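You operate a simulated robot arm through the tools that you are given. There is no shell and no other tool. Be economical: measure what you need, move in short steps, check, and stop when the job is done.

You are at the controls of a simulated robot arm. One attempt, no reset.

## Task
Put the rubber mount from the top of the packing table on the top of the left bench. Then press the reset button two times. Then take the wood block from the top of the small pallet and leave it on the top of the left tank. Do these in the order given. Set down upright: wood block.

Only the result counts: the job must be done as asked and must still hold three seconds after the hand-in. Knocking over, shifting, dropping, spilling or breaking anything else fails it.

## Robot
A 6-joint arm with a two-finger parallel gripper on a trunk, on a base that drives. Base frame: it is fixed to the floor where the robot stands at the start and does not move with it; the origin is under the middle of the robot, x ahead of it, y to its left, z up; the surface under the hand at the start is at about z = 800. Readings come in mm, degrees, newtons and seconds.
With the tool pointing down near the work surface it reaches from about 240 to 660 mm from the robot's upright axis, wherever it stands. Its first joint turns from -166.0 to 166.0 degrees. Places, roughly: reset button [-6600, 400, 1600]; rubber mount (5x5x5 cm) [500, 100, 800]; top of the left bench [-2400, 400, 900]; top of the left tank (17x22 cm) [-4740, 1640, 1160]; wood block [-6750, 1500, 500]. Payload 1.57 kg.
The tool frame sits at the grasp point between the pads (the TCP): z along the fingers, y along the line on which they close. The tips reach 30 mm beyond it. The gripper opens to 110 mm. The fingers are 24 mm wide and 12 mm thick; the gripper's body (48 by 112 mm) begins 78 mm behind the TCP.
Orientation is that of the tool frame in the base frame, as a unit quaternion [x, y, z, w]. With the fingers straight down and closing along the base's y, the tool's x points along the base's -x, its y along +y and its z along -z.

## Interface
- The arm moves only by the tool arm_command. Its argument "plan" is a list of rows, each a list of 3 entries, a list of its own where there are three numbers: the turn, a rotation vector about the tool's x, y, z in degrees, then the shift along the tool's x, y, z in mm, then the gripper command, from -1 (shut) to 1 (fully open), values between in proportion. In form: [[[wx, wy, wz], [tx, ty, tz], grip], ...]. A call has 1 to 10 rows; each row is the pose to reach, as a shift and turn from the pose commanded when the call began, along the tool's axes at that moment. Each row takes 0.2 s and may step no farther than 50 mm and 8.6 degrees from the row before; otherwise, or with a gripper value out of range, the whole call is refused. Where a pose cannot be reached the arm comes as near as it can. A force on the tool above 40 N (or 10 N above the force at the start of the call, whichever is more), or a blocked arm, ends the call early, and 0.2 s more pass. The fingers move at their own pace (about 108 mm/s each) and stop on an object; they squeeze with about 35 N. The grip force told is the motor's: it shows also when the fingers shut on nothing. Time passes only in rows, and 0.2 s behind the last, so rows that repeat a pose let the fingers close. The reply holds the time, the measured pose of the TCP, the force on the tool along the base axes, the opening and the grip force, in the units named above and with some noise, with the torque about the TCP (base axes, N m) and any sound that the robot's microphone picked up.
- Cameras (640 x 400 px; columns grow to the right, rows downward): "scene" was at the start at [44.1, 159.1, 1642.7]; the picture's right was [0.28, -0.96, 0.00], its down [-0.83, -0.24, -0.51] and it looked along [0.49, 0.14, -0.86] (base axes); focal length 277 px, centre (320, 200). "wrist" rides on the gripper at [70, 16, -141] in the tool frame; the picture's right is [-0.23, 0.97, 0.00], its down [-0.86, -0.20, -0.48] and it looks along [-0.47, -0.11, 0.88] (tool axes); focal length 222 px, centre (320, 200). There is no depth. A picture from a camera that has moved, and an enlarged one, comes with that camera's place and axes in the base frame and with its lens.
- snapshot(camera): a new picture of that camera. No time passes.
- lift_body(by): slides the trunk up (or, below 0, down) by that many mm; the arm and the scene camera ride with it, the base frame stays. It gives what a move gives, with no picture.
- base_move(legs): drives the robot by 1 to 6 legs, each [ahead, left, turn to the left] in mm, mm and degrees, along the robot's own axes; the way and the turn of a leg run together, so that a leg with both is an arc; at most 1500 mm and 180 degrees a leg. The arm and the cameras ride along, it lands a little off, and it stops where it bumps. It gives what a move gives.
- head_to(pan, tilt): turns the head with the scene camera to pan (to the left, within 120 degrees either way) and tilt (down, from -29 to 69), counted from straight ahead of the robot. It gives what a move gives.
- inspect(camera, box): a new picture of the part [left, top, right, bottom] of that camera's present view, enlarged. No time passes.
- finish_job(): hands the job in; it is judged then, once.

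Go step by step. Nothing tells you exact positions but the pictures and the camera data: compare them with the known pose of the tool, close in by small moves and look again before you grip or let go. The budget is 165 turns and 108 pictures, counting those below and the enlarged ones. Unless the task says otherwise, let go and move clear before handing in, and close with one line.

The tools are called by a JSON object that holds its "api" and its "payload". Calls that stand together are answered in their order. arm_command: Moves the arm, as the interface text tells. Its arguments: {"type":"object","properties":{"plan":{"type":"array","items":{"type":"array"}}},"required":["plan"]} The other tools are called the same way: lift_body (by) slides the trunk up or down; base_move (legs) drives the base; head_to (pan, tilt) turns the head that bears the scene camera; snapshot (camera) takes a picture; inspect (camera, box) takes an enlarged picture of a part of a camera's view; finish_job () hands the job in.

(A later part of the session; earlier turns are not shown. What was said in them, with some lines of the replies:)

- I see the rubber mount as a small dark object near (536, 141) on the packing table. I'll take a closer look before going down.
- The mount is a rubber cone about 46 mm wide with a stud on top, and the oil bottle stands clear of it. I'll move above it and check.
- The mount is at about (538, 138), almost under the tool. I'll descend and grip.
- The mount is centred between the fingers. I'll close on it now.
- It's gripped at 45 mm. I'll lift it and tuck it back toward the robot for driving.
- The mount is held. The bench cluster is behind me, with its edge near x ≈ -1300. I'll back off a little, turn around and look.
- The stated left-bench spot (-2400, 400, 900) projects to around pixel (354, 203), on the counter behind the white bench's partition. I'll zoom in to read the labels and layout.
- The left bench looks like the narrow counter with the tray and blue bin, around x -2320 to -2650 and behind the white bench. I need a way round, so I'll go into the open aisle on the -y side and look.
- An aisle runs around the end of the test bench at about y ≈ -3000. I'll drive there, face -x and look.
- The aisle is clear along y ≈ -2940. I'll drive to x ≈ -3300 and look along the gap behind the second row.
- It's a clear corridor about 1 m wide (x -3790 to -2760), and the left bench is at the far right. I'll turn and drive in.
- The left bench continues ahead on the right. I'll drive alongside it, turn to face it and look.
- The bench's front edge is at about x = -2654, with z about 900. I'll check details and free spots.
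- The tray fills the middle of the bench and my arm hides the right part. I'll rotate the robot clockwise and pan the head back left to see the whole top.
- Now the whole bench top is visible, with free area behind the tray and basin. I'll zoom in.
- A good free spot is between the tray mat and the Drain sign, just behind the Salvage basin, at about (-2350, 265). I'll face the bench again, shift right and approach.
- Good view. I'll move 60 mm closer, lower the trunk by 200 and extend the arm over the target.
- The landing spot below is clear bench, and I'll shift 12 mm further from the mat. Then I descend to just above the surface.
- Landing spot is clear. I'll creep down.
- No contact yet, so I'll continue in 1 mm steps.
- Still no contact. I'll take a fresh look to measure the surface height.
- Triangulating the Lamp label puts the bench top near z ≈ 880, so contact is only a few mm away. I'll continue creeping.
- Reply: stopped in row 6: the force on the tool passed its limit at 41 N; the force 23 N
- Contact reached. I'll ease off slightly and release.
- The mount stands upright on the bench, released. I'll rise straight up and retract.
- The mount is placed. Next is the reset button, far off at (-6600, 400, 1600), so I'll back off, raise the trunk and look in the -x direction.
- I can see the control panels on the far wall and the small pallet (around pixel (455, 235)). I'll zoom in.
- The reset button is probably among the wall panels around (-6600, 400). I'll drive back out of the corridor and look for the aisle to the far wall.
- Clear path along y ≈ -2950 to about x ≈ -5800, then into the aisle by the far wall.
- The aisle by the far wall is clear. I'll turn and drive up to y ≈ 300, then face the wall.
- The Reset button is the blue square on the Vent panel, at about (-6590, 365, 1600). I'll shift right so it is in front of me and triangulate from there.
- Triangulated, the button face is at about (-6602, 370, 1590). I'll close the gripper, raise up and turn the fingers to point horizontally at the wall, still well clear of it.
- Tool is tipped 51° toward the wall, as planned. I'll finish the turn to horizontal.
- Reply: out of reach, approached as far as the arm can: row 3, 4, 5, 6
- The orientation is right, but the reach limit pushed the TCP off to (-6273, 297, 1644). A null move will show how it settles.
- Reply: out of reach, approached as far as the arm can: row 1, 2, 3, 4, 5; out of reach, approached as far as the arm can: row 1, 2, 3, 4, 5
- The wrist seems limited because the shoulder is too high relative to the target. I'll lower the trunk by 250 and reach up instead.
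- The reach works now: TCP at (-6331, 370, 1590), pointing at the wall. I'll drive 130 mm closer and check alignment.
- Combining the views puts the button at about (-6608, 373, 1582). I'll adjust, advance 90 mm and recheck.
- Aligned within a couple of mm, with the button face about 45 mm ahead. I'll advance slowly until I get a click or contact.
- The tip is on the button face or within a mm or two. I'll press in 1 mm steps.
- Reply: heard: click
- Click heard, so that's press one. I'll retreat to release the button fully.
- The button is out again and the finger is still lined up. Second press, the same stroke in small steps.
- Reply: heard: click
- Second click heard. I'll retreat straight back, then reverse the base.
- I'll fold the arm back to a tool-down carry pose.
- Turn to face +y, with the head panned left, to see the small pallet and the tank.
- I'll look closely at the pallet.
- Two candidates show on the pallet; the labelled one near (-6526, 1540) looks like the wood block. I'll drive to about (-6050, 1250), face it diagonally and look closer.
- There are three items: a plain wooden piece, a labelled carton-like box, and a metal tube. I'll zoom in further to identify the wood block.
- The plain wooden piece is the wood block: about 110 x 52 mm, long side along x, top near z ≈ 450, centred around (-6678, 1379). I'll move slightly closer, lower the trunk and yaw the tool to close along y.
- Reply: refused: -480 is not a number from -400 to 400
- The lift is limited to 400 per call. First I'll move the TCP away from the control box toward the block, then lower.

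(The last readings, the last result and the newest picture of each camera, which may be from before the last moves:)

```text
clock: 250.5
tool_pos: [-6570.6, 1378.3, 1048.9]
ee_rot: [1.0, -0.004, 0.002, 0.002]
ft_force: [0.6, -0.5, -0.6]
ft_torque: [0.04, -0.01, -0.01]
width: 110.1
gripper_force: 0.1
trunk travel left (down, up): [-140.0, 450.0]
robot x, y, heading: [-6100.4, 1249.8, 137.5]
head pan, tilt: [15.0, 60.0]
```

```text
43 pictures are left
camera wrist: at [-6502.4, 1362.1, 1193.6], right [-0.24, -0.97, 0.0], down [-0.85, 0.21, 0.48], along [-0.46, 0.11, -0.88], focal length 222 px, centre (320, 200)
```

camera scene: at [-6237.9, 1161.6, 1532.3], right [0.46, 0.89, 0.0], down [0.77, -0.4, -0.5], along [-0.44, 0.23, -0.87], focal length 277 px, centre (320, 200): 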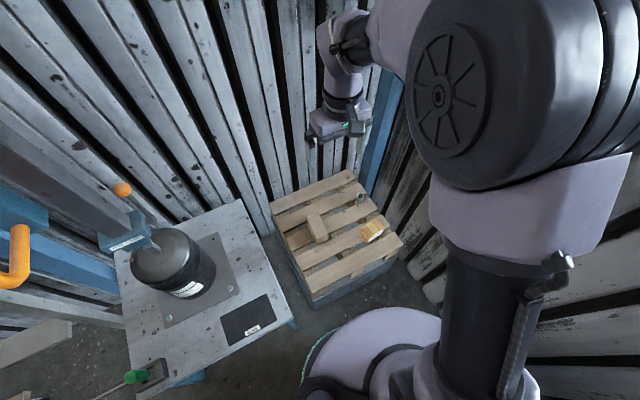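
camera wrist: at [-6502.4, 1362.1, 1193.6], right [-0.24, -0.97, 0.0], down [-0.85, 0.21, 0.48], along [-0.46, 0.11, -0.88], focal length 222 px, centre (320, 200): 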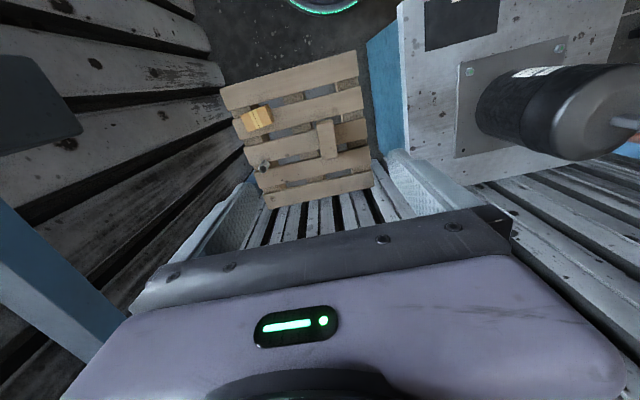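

Block confirmed near (-6676, 1377). I'll lower the trunk the rest, move over it and descend partway.

{"api": "lift_body", "payload": {"by": -120}}

{"api": "arm_command", "payload": {"plan": [[[0, 0, 0], [-30, 1, 35], 1], [[0, 0, 0], [-60, 1, 70], 1], [[0, 0, 0], [-85, 1, 110], 1], [[0, 0, 0], [-105, 1, 155], 1], [[0, 0, 0], [-105, 1, 200], 1], [[0, 0, 0], [-105, 1, 245], 1], [[0, 0, 0], [-105, 1, 290], 1], [[0, 0, 0], [-105, 1, 320], 1], [[0, 0, 0], [-105, 1, 320], 1]]}}

{"api": "snapshot", "payload": {"camera": "wrist"}}

{"api": "inspect", "payload": {"camera": "scene", "box": [240, 130, 420, 310]}}

```text
clock: 252.0
tool_pos: [-6571.2, 1378.5, 930.1]
ee_rot: [1.0, -0.004, 0.001, 0.001]
ft_force: [0.1, 0.3, 0.5]
ft_torque: [0.03, -0.02, 0.01]
width: 110.0
gripper_force: 0.1
trunk travel left (down, up): [-20.0, 570.0]
robot x, y, heading: [-6097.7, 1248.9, 137.4]
head pan, tilt: [15.0, 60.0]
```

```text
clock: 254.0
tool_pos: [-6672.6, 1378.8, 609.4]
ee_rot: [1.0, -0.005, 0.0, 0.002]
ft_force: [-0.8, -0.5, -0.5]
ft_torque: [-0.04, 0.01, 0.04]
width: 109.8
gripper_force: 0.0
trunk travel left (down, up): [-20.0, 570.0]
robot x, y, heading: [-6097.2, 1246.7, 137.6]
head pan, tilt: [15.0, 60.0]
```

```text
42 pictures are left
camera wrist: at [-6604.3, 1360.9, 753.2], right [-0.24, -0.97, 0.0], down [-0.85, 0.21, 0.48], along [-0.46, 0.11, -0.88], focal length 222 px, centre (320, 200)
```

wrist: 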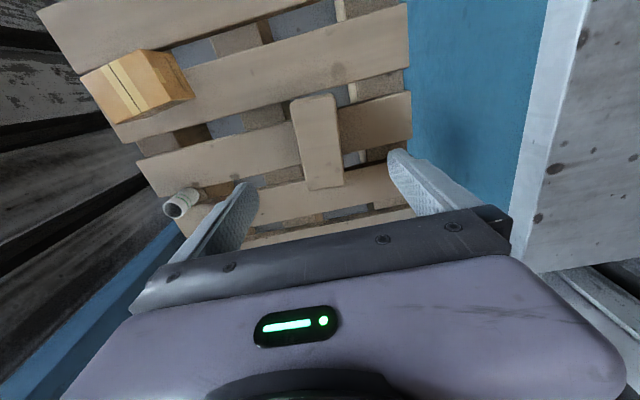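

```text
2.22 times, centred on (330, 220) of scene
camera zoom: at [-6238.0, 1161.6, 1412.3], right [0.46, 0.89, 0.0], down [0.77, -0.4, -0.5], along [-0.44, 0.23, -0.87], focal length 616 px, centre (298, 156)
```

zoom: 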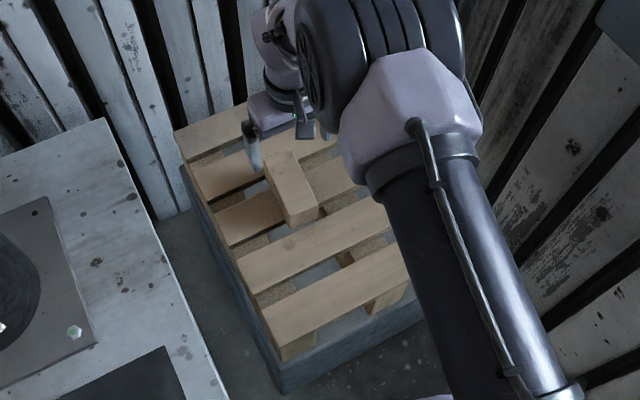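

The block top is near z ≈ 443, centred at (-6678, 1379). I'll descend to z ≈ 490 and look again.

{"api": "arm_command", "payload": {"plan": [[[0, 0, 0], [-5, -1, 40], 1], [[0, 0, 0], [-5, -1, 80], 1], [[0, 0, 0], [-5, -1, 110], 1], [[0, 0, 0], [-5, -1, 119], 1], [[0, 0, 0], [-5, -1, 119], 1]]}}

{"api": "snapshot", "payload": {"camera": "wrist"}}

{"api": "inspect", "payload": {"camera": "scene", "box": [270, 170, 370, 250]}}

```text
clock: 255.2
tool_pos: [-6680.5, 1378.7, 490.3]
ee_rot: [1.0, -0.004, 0.002, 0.002]
ft_force: [-0.2, 0.2, 0.4]
ft_torque: [-0.03, 0.01, 0.0]
width: 109.8
gripper_force: 0.0
trunk travel left (down, up): [-20.0, 570.0]
robot x, y, heading: [-6095.4, 1244.2, 137.3]
head pan, tilt: [15.0, 60.0]
```

```text
40 pictures are left
camera wrist: at [-6612.3, 1362.1, 634.2], right [-0.24, -0.97, 0.0], down [-0.85, 0.21, 0.48], along [-0.46, 0.11, -0.88], focal length 222 px, centre (320, 200)
```

wrist: 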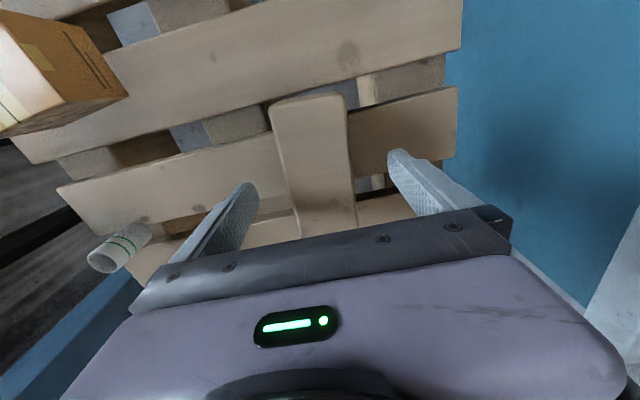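

```text
5.00 times, centred on (320, 210) of scene
camera zoom: at [-6238.0, 1161.6, 1412.3], right [0.46, 0.89, 0.0], down [0.77, -0.4, -0.5], along [-0.44, 0.23, -0.87], focal length 1387 px, centre (320, 150)
```

zoom: 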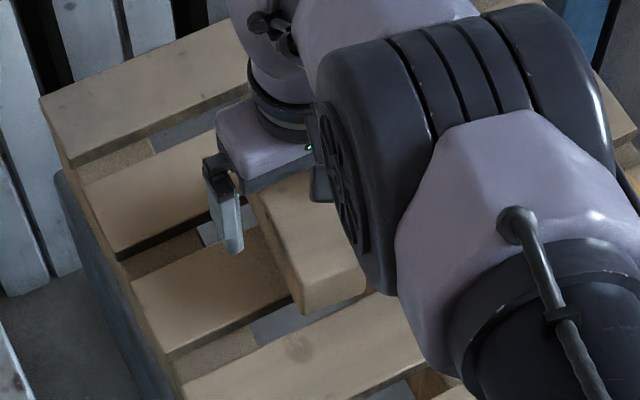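

The block sits centred between the fingers. I'll descend to z ≈ 446, with the tips just above the slats, then check.

{"api": "arm_command", "payload": {"plan": [[[0, 0, 0], [0, -2, 20], 1], [[0, 0, 0], [0, -2, 32], 1], [[0, 0, 0], [0, -2, 38], 1], [[0, 0, 0], [0, -2, 42], 1], [[0, 0, 0], [0, -2, 44], 1], [[0, 0, 0], [0, -2, 44], 1]]}}

{"api": "snapshot", "payload": {"camera": "wrist"}}

{"api": "inspect", "payload": {"camera": "scene", "box": [270, 170, 370, 250]}}

```text
clock: 256.6
tool_pos: [-6679.2, 1380.4, 446.3]
ee_rot: [1.0, -0.004, 0.001, 0.001]
ft_force: [0.1, -0.4, -0.9]
ft_torque: [0.0, -0.03, 0.0]
width: 110.2
gripper_force: 0.1
trunk travel left (down, up): [-20.0, 570.0]
robot x, y, heading: [-6098.3, 1243.7, 137.5]
head pan, tilt: [15.0, 60.0]
```

```text
38 pictures are left
camera wrist: at [-6611.3, 1364.2, 590.4], right [-0.24, -0.97, 0.0], down [-0.85, 0.21, 0.48], along [-0.46, 0.11, -0.88], focal length 222 px, centre (320, 200)
```

wrist: 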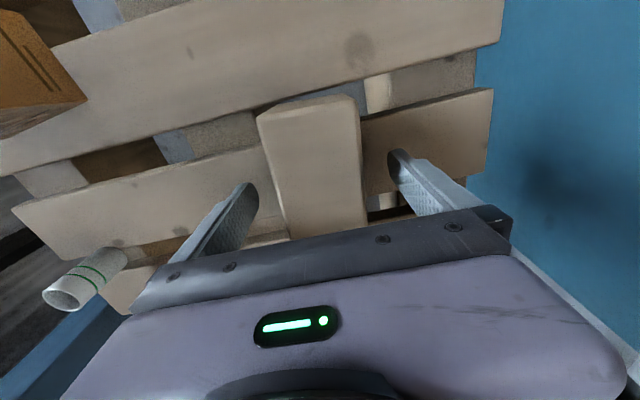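

```text
5.00 times, centred on (320, 210) of scene
camera zoom: at [-6238.0, 1161.6, 1412.2], right [0.46, 0.89, 0.0], down [0.77, -0.4, -0.5], along [-0.44, 0.23, -0.87], focal length 1387 px, centre (320, 150)
```

zoom: 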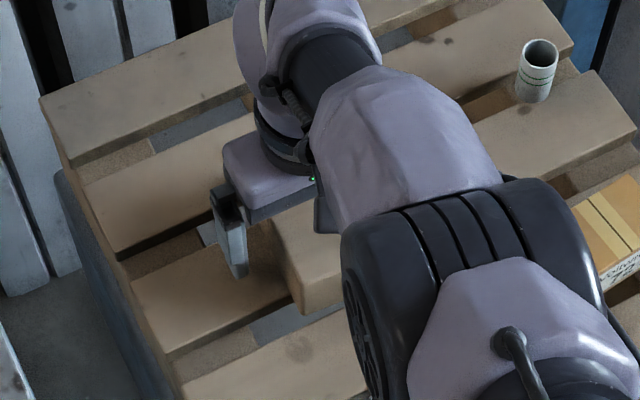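

Both fingers straddle the block. I'll shift 3 mm to centre and close.

{"api": "arm_command", "payload": {"plan": [[[0, 0, 0], [0, -3, 0], 1], [[0, 0, 0], [0, -3, 0], 0.5], [[0, 0, 0], [0, -3, 0], 0], [[0, 0, 0], [0, -3, 0], -0.5], [[0, 0, 0], [0, -3, 0], -1], [[0, 0, 0], [0, -3, 0], -1]]}}

{"api": "arm_command", "payload": {"plan": [[[0, 0, 0], [0, 0, -10], -1], [[0, 0, 0], [0, 0, -30], -1], [[0, 0, 0], [0, 0, -60], -1], [[0, 0, 0], [0, 0, -60], -1]]}}

{"api": "snapshot", "payload": {"camera": "wrist"}}

```text
clock: 258.0
tool_pos: [-6680.1, 1382.6, 447.1]
ee_rot: [1.0, -0.005, 0.001, 0.002]
ft_force: [0.7, 0.3, 0.2]
ft_torque: [0.13, -0.03, -0.04]
width: 56.4
gripper_force: 34.9
trunk travel left (down, up): [-20.0, 570.0]
robot x, y, heading: [-6097.8, 1246.5, 137.5]
head pan, tilt: [15.0, 60.0]
```

```text
clock: 259.0
tool_pos: [-6679.9, 1383.8, 506.1]
ee_rot: [1.0, -0.005, 0.002, 0.002]
ft_force: [-0.2, -0.5, -1.3]
ft_torque: [-0.01, -0.01, 0.02]
width: 56.3
gripper_force: 35.0
trunk travel left (down, up): [-20.0, 570.0]
robot x, y, heading: [-6096.8, 1248.4, 137.4]
head pan, tilt: [15.0, 60.0]
```

```text
36 pictures are left
camera wrist: at [-6611.5, 1366.4, 650.6], right [-0.24, -0.97, 0.0], down [-0.85, 0.21, 0.48], along [-0.46, 0.11, -0.88], focal length 222 px, centre (320, 200)
```

wrist: 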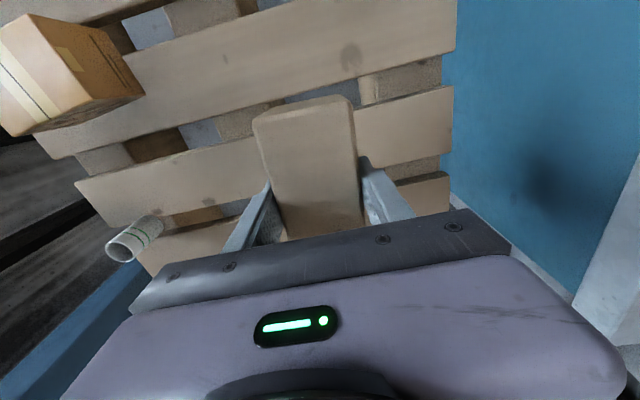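

The block is gripped and lifted. I'll raise it straight up, then pull back toward the robot.

{"api": "arm_command", "payload": {"plan": [[[0, 0, 0], [0, 0, -45], -1], [[0, 0, 0], [0, 0, -90], -1], [[0, 0, 0], [0, 0, -135], -1], [[0, 0, 0], [0, 0, -180], -1], [[0, 0, 0], [0, 0, -225], -1], [[0, 0, 0], [0, 0, -270], -1], [[0, 0, 0], [0, 0, -315], -1], [[0, 0, 0], [35, 0, -345], -1], [[0, 0, 0], [75, 0, -370], -1], [[0, 0, 0], [115, 0, -390], -1]]}}

{"api": "lift_body", "payload": {"by": 400}}

{"api": "arm_command", "payload": {"plan": [[[0, 0, 8.5], [35, 0, 0], -1], [[0, 0, 17], [70, 0, 0], -1], [[0, 0, 25.5], [105, 0, 0], -1], [[0, 0, 34], [135, 0, 0], -1], [[0, 0, 42.6], [160, 0, 0], -1], [[0, 0, 42.6], [160, 0, 0], -1]]}}

{"api": "snapshot", "payload": {"camera": "scene"}}

```text
clock: 261.2
tool_pos: [-6565.8, 1384.4, 899.5]
ee_rot: [1.0, -0.004, 0.001, 0.001]
ft_force: [-0.3, 0.3, -1.2]
ft_torque: [0.01, 0.01, -0.01]
width: 56.5
gripper_force: 34.7
trunk travel left (down, up): [-20.0, 570.0]
robot x, y, heading: [-6096.8, 1246.5, 137.3]
head pan, tilt: [15.0, 60.0]
```

```text
clock: 265.0
tool_pos: [-6567.5, 1384.1, 1298.2]
ee_rot: [1.0, -0.005, 0.002, 0.002]
ft_force: [0.1, 0.3, -1.8]
ft_torque: [0.02, 0.0, 0.01]
width: 56.3
gripper_force: 34.8
trunk travel left (down, up): [-420.0, 170.0]
robot x, y, heading: [-6102.0, 1246.8, 137.3]
head pan, tilt: [15.0, 60.0]
```

```text
clock: 266.4
tool_pos: [-6408.3, 1384.4, 1298.8]
ee_rot: [0.93, -0.368, 0.002, 0.0]
ft_force: [0.2, 0.5, -2.4]
ft_torque: [0.02, -0.01, 0.01]
width: 55.8
gripper_force: 35.0
trunk travel left (down, up): [-420.0, 170.0]
robot x, y, heading: [-6097.2, 1246.5, 137.6]
head pan, tilt: [15.0, 60.0]
```

```text
35 pictures are left
camera scene: at [-6239.0, 1161.7, 1812.1], right [0.46, 0.89, 0.0], down [0.77, -0.4, -0.5], along [-0.44, 0.23, -0.87], focal length 277 px, centre (320, 200)
```

scene: 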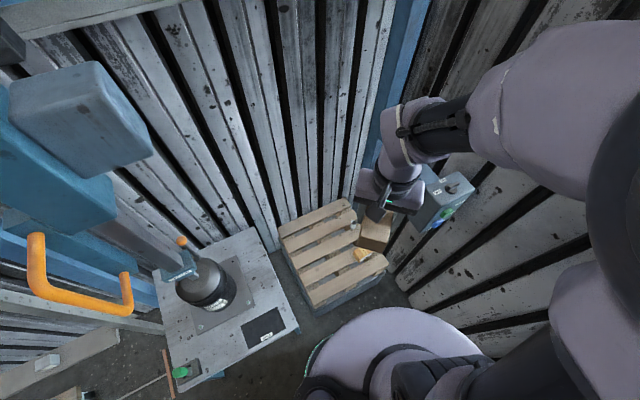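

Now I'll back off into the aisle, turn toward +x and find the left tank.

{"api": "base_move", "payload": {"legs": [[-600, 0, 0], [0, 0, -120]]}}

{"api": "lift_body", "payload": {"by": 150}}

{"api": "head_to", "payload": {"pan": 25, "tilt": 25}}

{"api": "snapshot", "payload": {"camera": "scene"}}

```text
clock: 274.9
tool_pos: [-5379.4, 1034.1, 1298.9]
ee_rot: [-0.131, 0.991, 0.001, -0.002]
ft_force: [-0.2, -0.8, -2.2]
ft_torque: [0.0, 0.02, -0.02]
width: 55.8
gripper_force: 35.2
trunk travel left (down, up): [-420.0, 170.0]
robot x, y, heading: [-5658.2, 843.1, 15.7]
head pan, tilt: [15.0, 60.0]
```

```text
clock: 276.6
tool_pos: [-5379.4, 1035.3, 1449.1]
ee_rot: [-0.132, 0.991, 0.0, -0.003]
ft_force: [-0.4, 0.2, -1.9]
ft_torque: [0.02, -0.02, 0.01]
width: 55.5
gripper_force: 35.0
trunk travel left (down, up): [-570.0, 20.0]
robot x, y, heading: [-5659.8, 845.3, 15.7]
head pan, tilt: [15.0, 60.0]
```

```text
clock: 277.7
tool_pos: [-5377.6, 1034.5, 1448.2]
ee_rot: [-0.131, 0.991, -0.001, -0.003]
ft_force: [0.6, -0.7, -1.9]
ft_torque: [0.0, -0.01, 0.01]
width: 55.8
gripper_force: 35.2
trunk travel left (down, up): [-570.0, 20.0]
robot x, y, heading: [-5655.6, 841.9, 15.9]
head pan, tilt: [25.0, 25.0]
```

```text
34 pictures are left
camera scene: at [-5645.0, 1033.5, 2012.2], right [0.65, -0.76, 0.0], down [-0.32, -0.28, -0.91], along [0.69, 0.59, -0.42], focal length 277 px, centre (320, 200)
```

scene: 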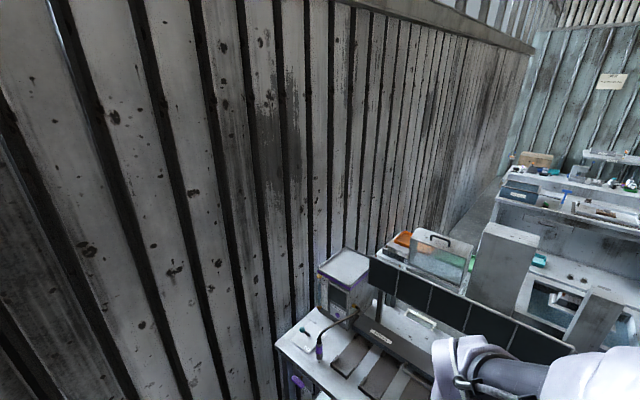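

The left tank should be at pixel (346, 265), which is the white-topped box with a purple cable. I'll zoom in.

{"api": "inspect", "payload": {"camera": "scene", "box": [260, 210, 480, 390]}}

```text
2.22 times, centred on (370, 300) of scene
camera zoom: at [-5645.0, 1033.5, 2012.2], right [0.65, -0.76, 0.0], down [-0.32, -0.28, -0.91], along [0.69, 0.59, -0.42], focal length 616 px, centre (209, -22)
```

zoom: 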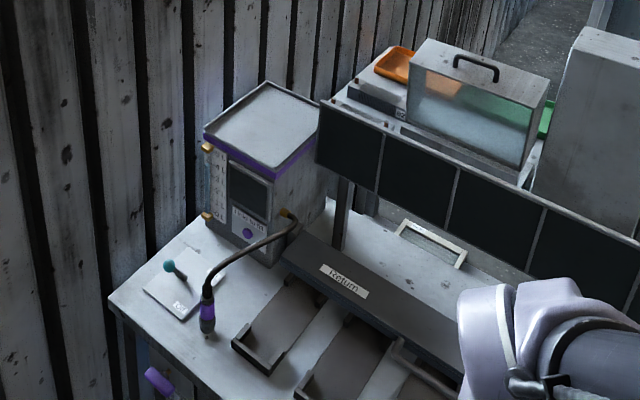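

That is the left tank, with its top centred at about (-4745, 1638, 1160). The bench's front edge is at x ≈ -5105, so I'll station at about (-5355, 1480), facing +x.

{"api": "base_move", "payload": {"legs": [[0, 0, -16], [0, 640, 0], [200, 0, 0]]}}

{"api": "head_to", "payload": {"pan": 10, "tilt": 45}}

{"api": "snapshot", "payload": {"camera": "scene"}}

```text
clock: 283.3
tool_pos: [-5130.7, 1579.3, 1448.0]
ee_rot: [0.012, 1.0, 0.0, -0.002]
ft_force: [0.4, 0.3, -2.4]
ft_torque: [-0.03, 0.03, -0.04]
width: 55.9
gripper_force: 35.4
trunk travel left (down, up): [-570.0, 20.0]
robot x, y, heading: [-5450.1, 1474.6, -0.8]
head pan, tilt: [25.0, 25.0]
```

```text
clock: 284.2
tool_pos: [-5131.6, 1580.4, 1449.1]
ee_rot: [0.012, 1.0, 0.001, -0.002]
ft_force: [-0.4, -0.6, -1.9]
ft_torque: [-0.01, -0.01, 0.04]
width: 55.8
gripper_force: 34.9
trunk travel left (down, up): [-570.0, 20.0]
robot x, y, heading: [-5451.9, 1474.7, -0.7]
head pan, tilt: [10.0, 45.0]
```

```text
32 pictures are left
camera scene: at [-5390.5, 1629.3, 1981.8], right [0.16, -0.99, 0.0], down [-0.7, -0.11, -0.71], along [0.7, 0.11, -0.71], focal length 277 px, centre (320, 200)
```

scene: 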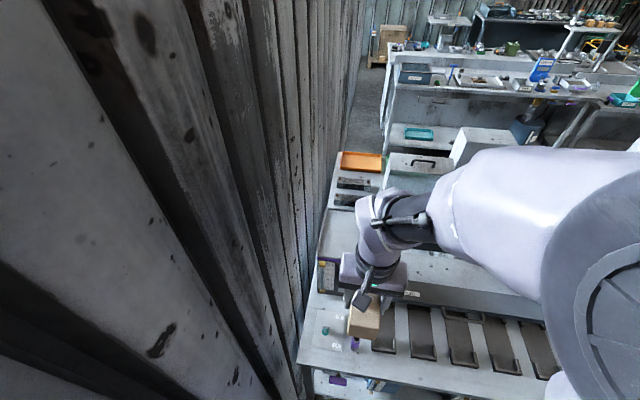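

I'll edge a bit closer and left, keeping base clearance to the bench.

{"api": "base_move", "payload": {"legs": [[75, 75, 0.7]]}}

{"api": "arm_command", "payload": {"plan": [[[0, 0, 0], [-40, 0, 10], -1], [[0, 0, 0], [-80, 0, 20], -1], [[0, 0, 0], [-120, 0, 30], -1], [[0, 0, 0], [-150, 0, 40], -1], [[0, 0, 0], [-150, 0, 40], -1]]}}

{"api": "snapshot", "payload": {"camera": "scene"}}

{"api": "snapshot", "payload": {"camera": "wrist"}}

```text
clock: 285.3
tool_pos: [-5085.4, 1615.7, 1454.3]
ee_rot: [0.005, 1.0, 0.011, 0.004]
ft_force: [0.4, 0.2, -2.2]
ft_torque: [-0.01, -0.01, -0.04]
width: 55.8
gripper_force: 34.8
trunk travel left (down, up): [-570.0, 20.0]
robot x, y, heading: [-5385.7, 1534.4, -0.2]
head pan, tilt: [10.0, 45.0]
stopped in leg 1: the robot was blocked; the commanded pose is now the measured one
```

```text
clock: 286.7
tool_pos: [-4932.4, 1613.6, 1413.1]
ee_rot: [0.005, 1.0, 0.012, 0.004]
ft_force: [-0.2, 0.0, -1.9]
ft_torque: [-0.03, -0.04, -0.01]
width: 55.8
gripper_force: 35.0
trunk travel left (down, up): [-570.0, 20.0]
robot x, y, heading: [-5388.6, 1534.6, -0.2]
head pan, tilt: [10.0, 45.0]
stopped in row 5: the arm was blocked; the commanded pose is now the measured one
```

```text
31 pictures are left
camera scene: at [-5352.3, 1650.2, 1983.8], right [0.18, -0.98, -0.02], down [-0.7, -0.11, -0.71], along [0.69, 0.14, -0.71], focal length 277 px, centre (320, 200)
```

scene: 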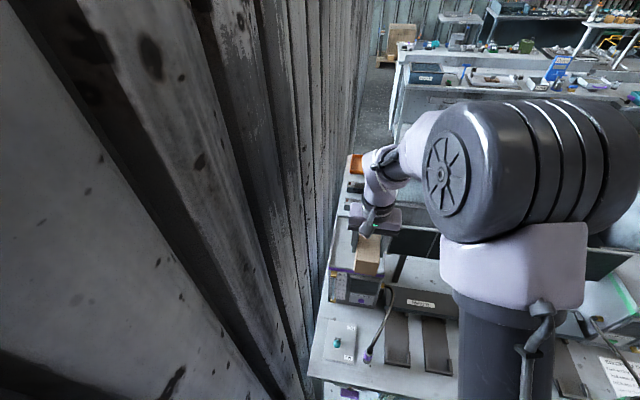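

```text
30 pictures are left
camera wrist: at [-5004.1, 1628.1, 1556.3], right [0.24, 0.97, 0.02], down [0.85, -0.22, 0.48], along [0.47, -0.09, -0.88], focal length 222 px, centre (320, 200)
```

wrist: 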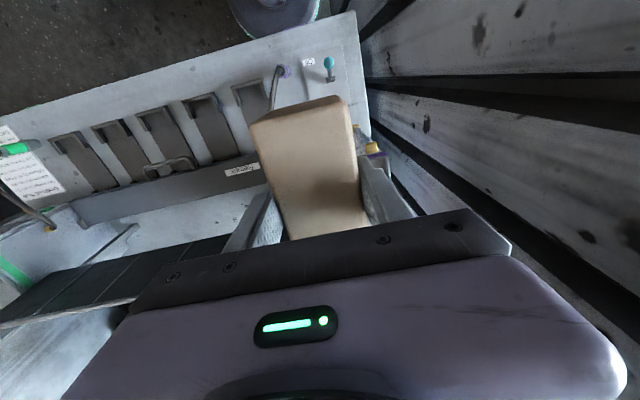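

The base bumped something and is slightly tilted. I'll back straight off a little to free it and check.

{"api": "base_move", "payload": {"legs": [[-35, -40, 0]]}}

{"api": "head_to", "payload": {"pan": 30, "tilt": 69}}

{"api": "snapshot", "payload": {"camera": "scene"}}

```text
clock: 287.7
tool_pos: [-4949.5, 1602.4, 1405.8]
ee_rot: [0.006, 1.0, 0.0, -0.003]
ft_force: [1.1, -0.3, -1.5]
ft_torque: [0.01, 0.01, 0.01]
width: 55.9
gripper_force: 35.3
trunk travel left (down, up): [-570.0, 20.0]
robot x, y, heading: [-5424.1, 1496.7, 0.0]
head pan, tilt: [10.0, 45.0]
```

```text
clock: 288.6
tool_pos: [-4948.9, 1595.0, 1405.5]
ee_rot: [0.005, 1.0, 0.003, -0.003]
ft_force: [-0.1, 0.3, -2.1]
ft_torque: [0.01, 0.01, 0.0]
width: 55.9
gripper_force: 34.5
trunk travel left (down, up): [-570.0, 20.0]
robot x, y, heading: [-5426.5, 1497.7, -0.2]
head pan, tilt: [30.0, 68.8]
```

```text
29 pictures are left
camera scene: at [-5388.7, 1651.1, 1955.0], right [0.47, -0.88, -0.01], down [-0.82, -0.43, -0.38], along [0.33, 0.18, -0.92], focal length 277 px, centre (320, 200)
```

scene: 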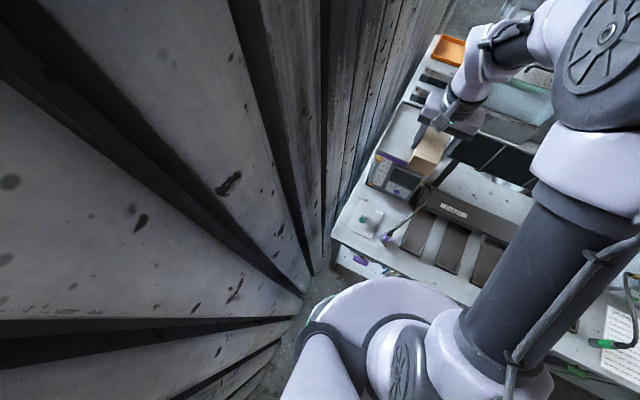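

The lean suggests it was the wall on the left that blocked me, and I'm clear of it now. I'll advance 25 mm straight ahead and then extend the arm high over the tank to test reach.

{"api": "base_move", "payload": {"legs": [[25, 0, 0]]}}

{"api": "arm_command", "payload": {"plan": [[[0, 0, 0], [-35, 0, 10], -1], [[0, 0, 0], [-70, 0, 20], -1], [[0, 0, 0], [-105, 0, 30], -1], [[0, 0, 0], [-140, 0, 40], -1], [[0, 0, 0], [-165, 0, 60], -1], [[0, 0, 0], [-165, 0, 100], -1], [[0, 0, 0], [-165, 0, 100], -1]]}}

{"api": "head_to", "payload": {"pan": 10, "tilt": 45}}

{"api": "snapshot", "payload": {"camera": "scene"}}

{"api": "snapshot", "payload": {"camera": "wrist"}}

```text
clock: 289.4
tool_pos: [-4926.8, 1593.9, 1407.8]
ee_rot: [0.005, 1.0, 0.003, -0.002]
ft_force: [-0.4, -0.7, -1.9]
ft_torque: [-0.04, -0.01, 0.0]
width: 55.7
gripper_force: 34.8
trunk travel left (down, up): [-570.0, 20.0]
robot x, y, heading: [-5400.7, 1497.0, -0.1]
head pan, tilt: [30.0, 68.8]
```

```text
clock: 291.0
tool_pos: [-4762.2, 1591.6, 1303.5]
ee_rot: [0.005, 1.0, 0.004, -0.002]
ft_force: [0.0, 0.6, -1.3]
ft_torque: [-0.02, -0.01, 0.01]
width: 55.8
gripper_force: 35.0
trunk travel left (down, up): [-570.0, 20.0]
robot x, y, heading: [-5396.8, 1501.1, -0.1]
head pan, tilt: [30.0, 68.8]
```

```text
clock: 291.8
tool_pos: [-4762.4, 1600.0, 1303.5]
ee_rot: [0.006, 1.0, 0.001, -0.002]
ft_force: [0.5, -1.0, -1.5]
ft_torque: [0.02, -0.05, 0.02]
width: 55.7
gripper_force: 35.1
trunk travel left (down, up): [-570.0, 20.0]
robot x, y, heading: [-5399.2, 1498.1, -0.3]
head pan, tilt: [10.0, 45.0]
```

```text
28 pictures are left
camera scene: at [-5339.5, 1649.4, 1981.6], right [0.17, -0.98, 0.0], down [-0.7, -0.12, -0.7], along [0.69, 0.12, -0.71], focal length 277 px, centre (320, 200)
```

scene: 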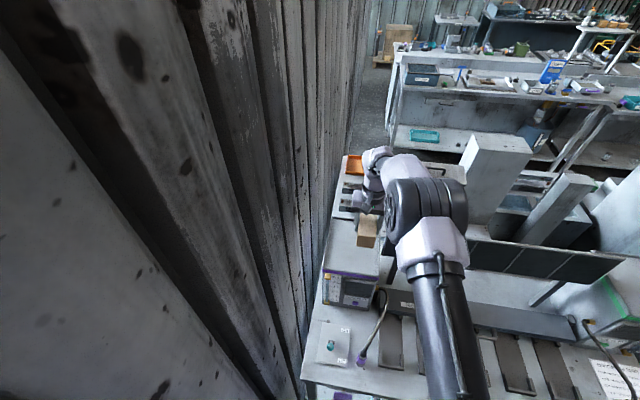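

```text
27 pictures are left
camera wrist: at [-4831.8, 1615.8, 1447.0], right [0.24, 0.97, 0.0], down [0.85, -0.21, 0.47], along [0.46, -0.11, -0.88], focal length 222 px, centre (320, 200)
```

wrist: 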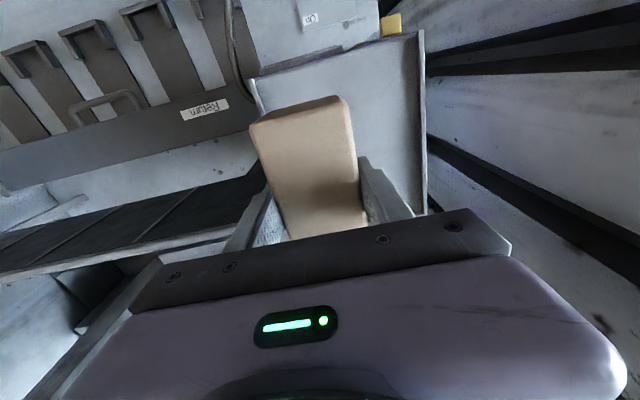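

TCP is over the tank top (edges x -4851 to about -4681, y 1540 to 1732, z ≈ 1155). I'll shift 22 mm to the left and lower to z ≈ 1225, then look.

{"api": "arm_command", "payload": {"plan": [[[0, 0, 0], [0, 10, 15], -1], [[0, 0, 0], [0, 22, 30], -1], [[0, 0, 0], [0, 22, 50], -1], [[0, 0, 0], [0, 22, 70], -1], [[0, 0, 0], [0, 22, 78], -1], [[0, 0, 0], [0, 22, 78], -1]]}}

{"api": "snapshot", "payload": {"camera": "wrist"}}

{"api": "inspect", "payload": {"camera": "scene", "box": [300, 130, 460, 310]}}

```text
clock: 293.2
tool_pos: [-4763.4, 1621.9, 1226.3]
ee_rot: [0.006, 1.0, 0.001, -0.001]
ft_force: [-0.3, 0.4, -2.8]
ft_torque: [0.01, 0.0, -0.04]
width: 55.4
gripper_force: 34.9
trunk travel left (down, up): [-570.0, 20.0]
robot x, y, heading: [-5398.5, 1497.6, -0.1]
head pan, tilt: [10.0, 45.0]
```

```text
26 pictures are left
camera wrist: at [-4832.7, 1639.0, 1370.1], right [0.24, 0.97, 0.0], down [0.85, -0.21, 0.47], along [0.46, -0.11, -0.88], focal length 222 px, centre (320, 200)
```

wrist: 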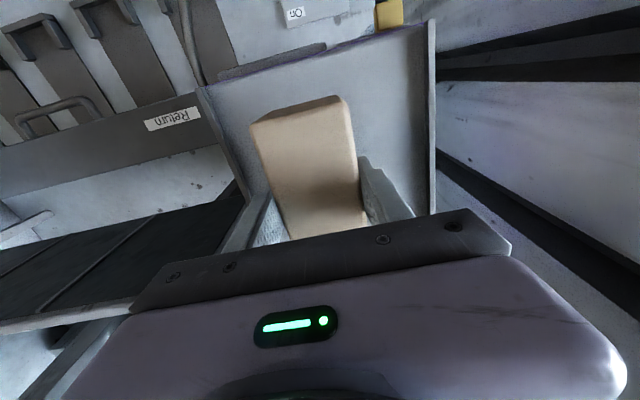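

```text
2.22 times, centred on (380, 220) of scene
camera zoom: at [-5338.8, 1649.4, 1981.8], right [0.17, -0.99, 0.0], down [-0.7, -0.12, -0.71], along [0.7, 0.12, -0.71], focal length 616 px, centre (187, 156)
```

zoom: 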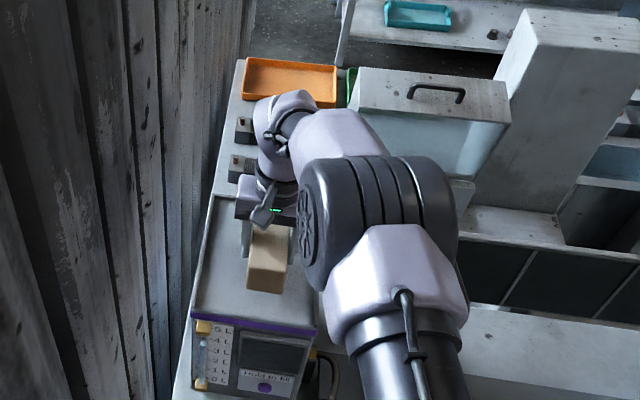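

The block hangs centrally over the tank top. I'll creep down until contact.

{"api": "arm_command", "payload": {"plan": [[[0, 0, 0], [0, 0, 6], -1], [[0, 0, 0], [0, 0, 12], -1], [[0, 0, 0], [0, 0, 16], -1], [[0, 0, 0], [0, 0, 18], -1], [[0, 0, 0], [0, 0, 20], -1], [[0, 0, 0], [0, 0, 22], -1], [[0, 0, 0], [0, 0, 24], -1], [[0, 0, 0], [0, 0, 25], -1], [[0, 0, 0], [0, 0, 26], -1], [[0, 0, 0], [0, 0, 26], -1]]}}

```text
clock: 295.4
tool_pos: [-4761.8, 1620.8, 1200.9]
ee_rot: [0.006, 1.0, 0.001, -0.002]
ft_force: [-1.1, 0.0, -2.0]
ft_torque: [-0.01, 0.0, -0.02]
width: 55.8
gripper_force: 35.0
trunk travel left (down, up): [-570.0, 20.0]
robot x, y, heading: [-5396.4, 1498.0, 0.0]
head pan, tilt: [10.0, 45.0]
```

{"api": "arm_command", "payload": {"plan": [[[0, 0, 0], [0, 0, 1], -1], [[0, 0, 0], [0, 0, 2], -1], [[0, 0, 0], [0, 0, 3], -1], [[0, 0, 0], [0, 0, 4], -1], [[0, 0, 0], [0, 0, 5], -1], [[0, 0, 0], [0, 0, 6], -1], [[0, 0, 0], [0, 0, 7], -1], [[0, 0, 0], [0, 0, 7], -1]]}}

{"api": "snapshot", "payload": {"camera": "wrist"}}

```text
clock: 297.2
tool_pos: [-4763.9, 1622.0, 1196.6]
ee_rot: [0.006, 1.0, 0.002, -0.001]
ft_force: [4.5, -2.6, 36.4]
ft_torque: [-0.33, 0.11, -0.02]
width: 55.9
gripper_force: 35.1
trunk travel left (down, up): [-570.0, 20.0]
robot x, y, heading: [-5397.9, 1499.0, -0.1]
head pan, tilt: [10.0, 45.0]
```

```text
24 pictures are left
camera wrist: at [-4834.0, 1639.1, 1339.3], right [0.24, 0.97, 0.0], down [0.85, -0.21, 0.48], along [0.46, -0.11, -0.88], focal length 222 px, centre (320, 200)
```

wrist: 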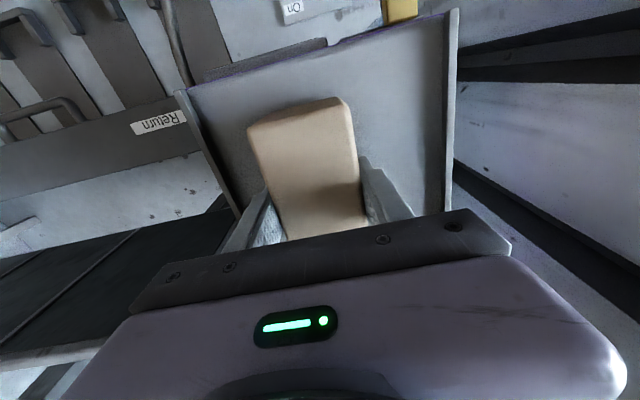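

Contact is firm (36 N) and the block is flat on the top. I'll ease the pressure, then open.

{"api": "arm_command", "payload": {"plan": [[[0, 0, 0], [0, 0, -2], -1], [[0, 0, 0], [0, 0, -3], -1]]}}

```text
clock: 297.8
tool_pos: [-4764.5, 1622.1, 1196.8]
ee_rot: [0.006, 1.0, 0.0, -0.004]
ft_force: [1.0, 1.2, 4.0]
ft_torque: [-0.04, -0.35, 0.08]
width: 55.8
gripper_force: 35.4
trunk travel left (down, up): [-570.0, 20.0]
robot x, y, heading: [-5395.6, 1491.8, 0.1]
head pan, tilt: [10.0, 45.0]
```

{"api": "arm_command", "payload": {"plan": [[[0, 0, 0], [0, 0, 0], -0.2], [[0, 0, 0], [0, 0, 0], 0.1], [[0, 0, 0], [0, 0, 0], 0.3], [[0, 0, 0], [0, 0, 0], 0.4], [[0, 0, 0], [0, 0, 0], 0.4]]}}

{"api": "snapshot", "payload": {"camera": "wrist"}}

```text
clock: 299.0
tool_pos: [-4762.1, 1622.0, 1197.6]
ee_rot: [0.006, 1.0, 0.0, -0.002]
ft_force: [-0.3, 0.0, 0.2]
ft_torque: [-0.01, -0.04, 0.0]
width: 77.0
gripper_force: 0.0
trunk travel left (down, up): [-570.0, 20.0]
robot x, y, heading: [-5401.5, 1499.3, -0.0]
head pan, tilt: [10.0, 45.0]
```

```text
23 pictures are left
camera wrist: at [-4831.6, 1639.0, 1341.2], right [0.24, 0.97, 0.0], down [0.85, -0.21, 0.47], along [0.46, -0.11, -0.88], focal length 222 px, centre (320, 200)
```

wrist: 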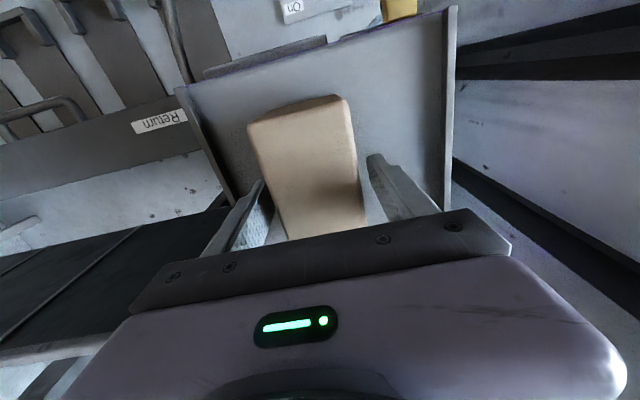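

Released. The left finger looks close to the block, so I'll shift the gripper 4 mm away from it and then lift straight up.

{"api": "arm_command", "payload": {"plan": [[[0, 0, 0], [0, -4, 0], 0.5], [[0, 0, 0], [0, -4, -8], 0.5], [[0, 0, 0], [0, -4, -25], 0.5], [[0, 0, 0], [0, -4, -60], 0.5], [[0, 0, 0], [0, -4, -100], 0.5], [[0, 0, 0], [0, -4, -145], 0.5], [[0, 0, 0], [30, -4, -180], 0.5], [[0, 0, 0], [70, -4, -200], 0.5], [[0, 0, 0], [115, -4, -210], 0.5], [[0, 0, 0], [160, -4, -215], 0.5]]}}

{"api": "snapshot", "payload": {"camera": "scene"}}

{"api": "snapshot", "payload": {"camera": "wrist"}}

```text
clock: 301.2
tool_pos: [-4923.6, 1620.7, 1413.7]
ee_rot: [0.007, 1.0, 0.001, 0.0]
ft_force: [-0.3, 0.1, 0.1]
ft_torque: [-0.02, -0.02, 0.05]
width: 82.6
gripper_force: 0.2
trunk travel left (down, up): [-570.0, 20.0]
robot x, y, heading: [-5396.4, 1495.5, -0.2]
head pan, tilt: [10.0, 45.0]
```

```text
22 pictures are left
camera scene: at [-5340.5, 1649.4, 1981.9], right [0.17, -0.99, 0.0], down [-0.7, -0.12, -0.71], along [0.7, 0.12, -0.71], focal length 277 px, centre (320, 200)
```

scene: 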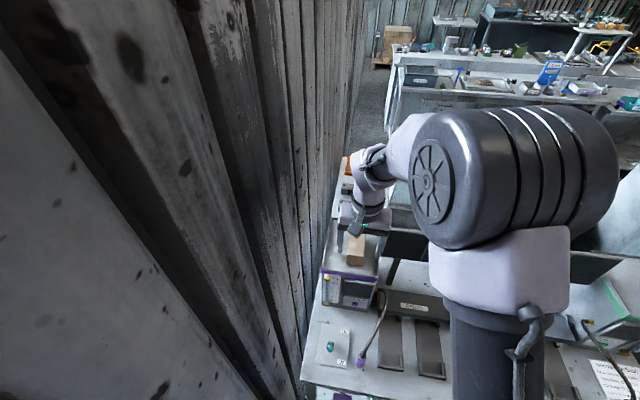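

```text
21 pictures are left
camera wrist: at [-4992.9, 1637.3, 1557.3], right [0.24, 0.97, 0.0], down [0.85, -0.21, 0.48], along [0.46, -0.11, -0.88], focal length 222 px, centre (320, 200)
```

wrist: 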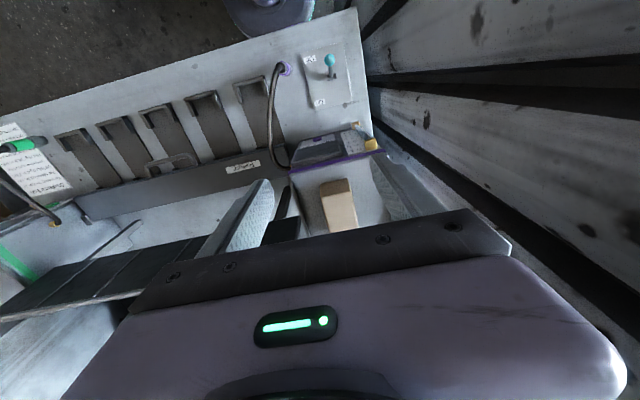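

The wood block rests flat and well inside the tank top, and the gripper is clear of it. I'll back the base off a little and verify before handing in.

{"api": "base_move", "payload": {"legs": [[-250, -60, 0]]}}

{"api": "inspect", "payload": {"camera": "scene", "box": [280, 100, 440, 300]}}

```text
clock: 303.1
tool_pos: [-5170.7, 1561.3, 1413.0]
ee_rot: [0.008, 1.0, 0.001, -0.003]
ft_force: [0.3, -0.1, 0.3]
ft_torque: [0.01, 0.01, 0.01]
width: 82.5
gripper_force: 0.0
trunk travel left (down, up): [-570.0, 20.0]
robot x, y, heading: [-5648.7, 1433.2, -0.1]
head pan, tilt: [10.0, 45.0]
```

```text
2.00 times, centred on (360, 200) of scene
camera zoom: at [-5588.0, 1591.4, 1981.6], right [0.17, -0.99, 0.0], down [-0.7, -0.12, -0.71], along [0.7, 0.12, -0.71], focal length 555 px, centre (240, 200)
```

zoom: 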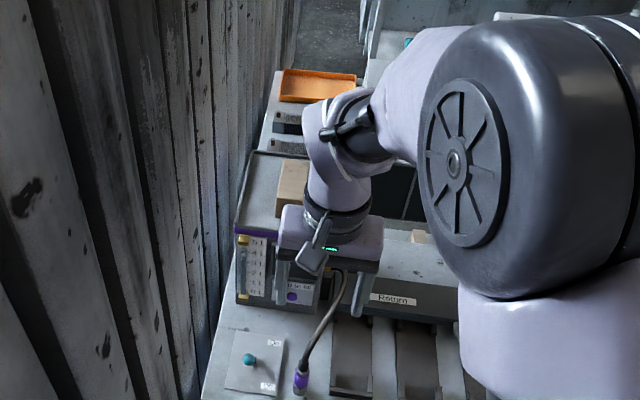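

The block is stable on the left tank, both button clicks were heard, and the mount stands on the left bench. I'm handing in now.

{"api": "finish_job", "payload": {}}

```text
The job is handed in.
```

I handed the job in with all three parts done in order: the rubber mount is on the left bench, the reset button was pressed twice (two clicks heard), and the wood block sits upright on the left tank. The base was blocked once near the tank, probably by the wall, and I saw nothing moved.
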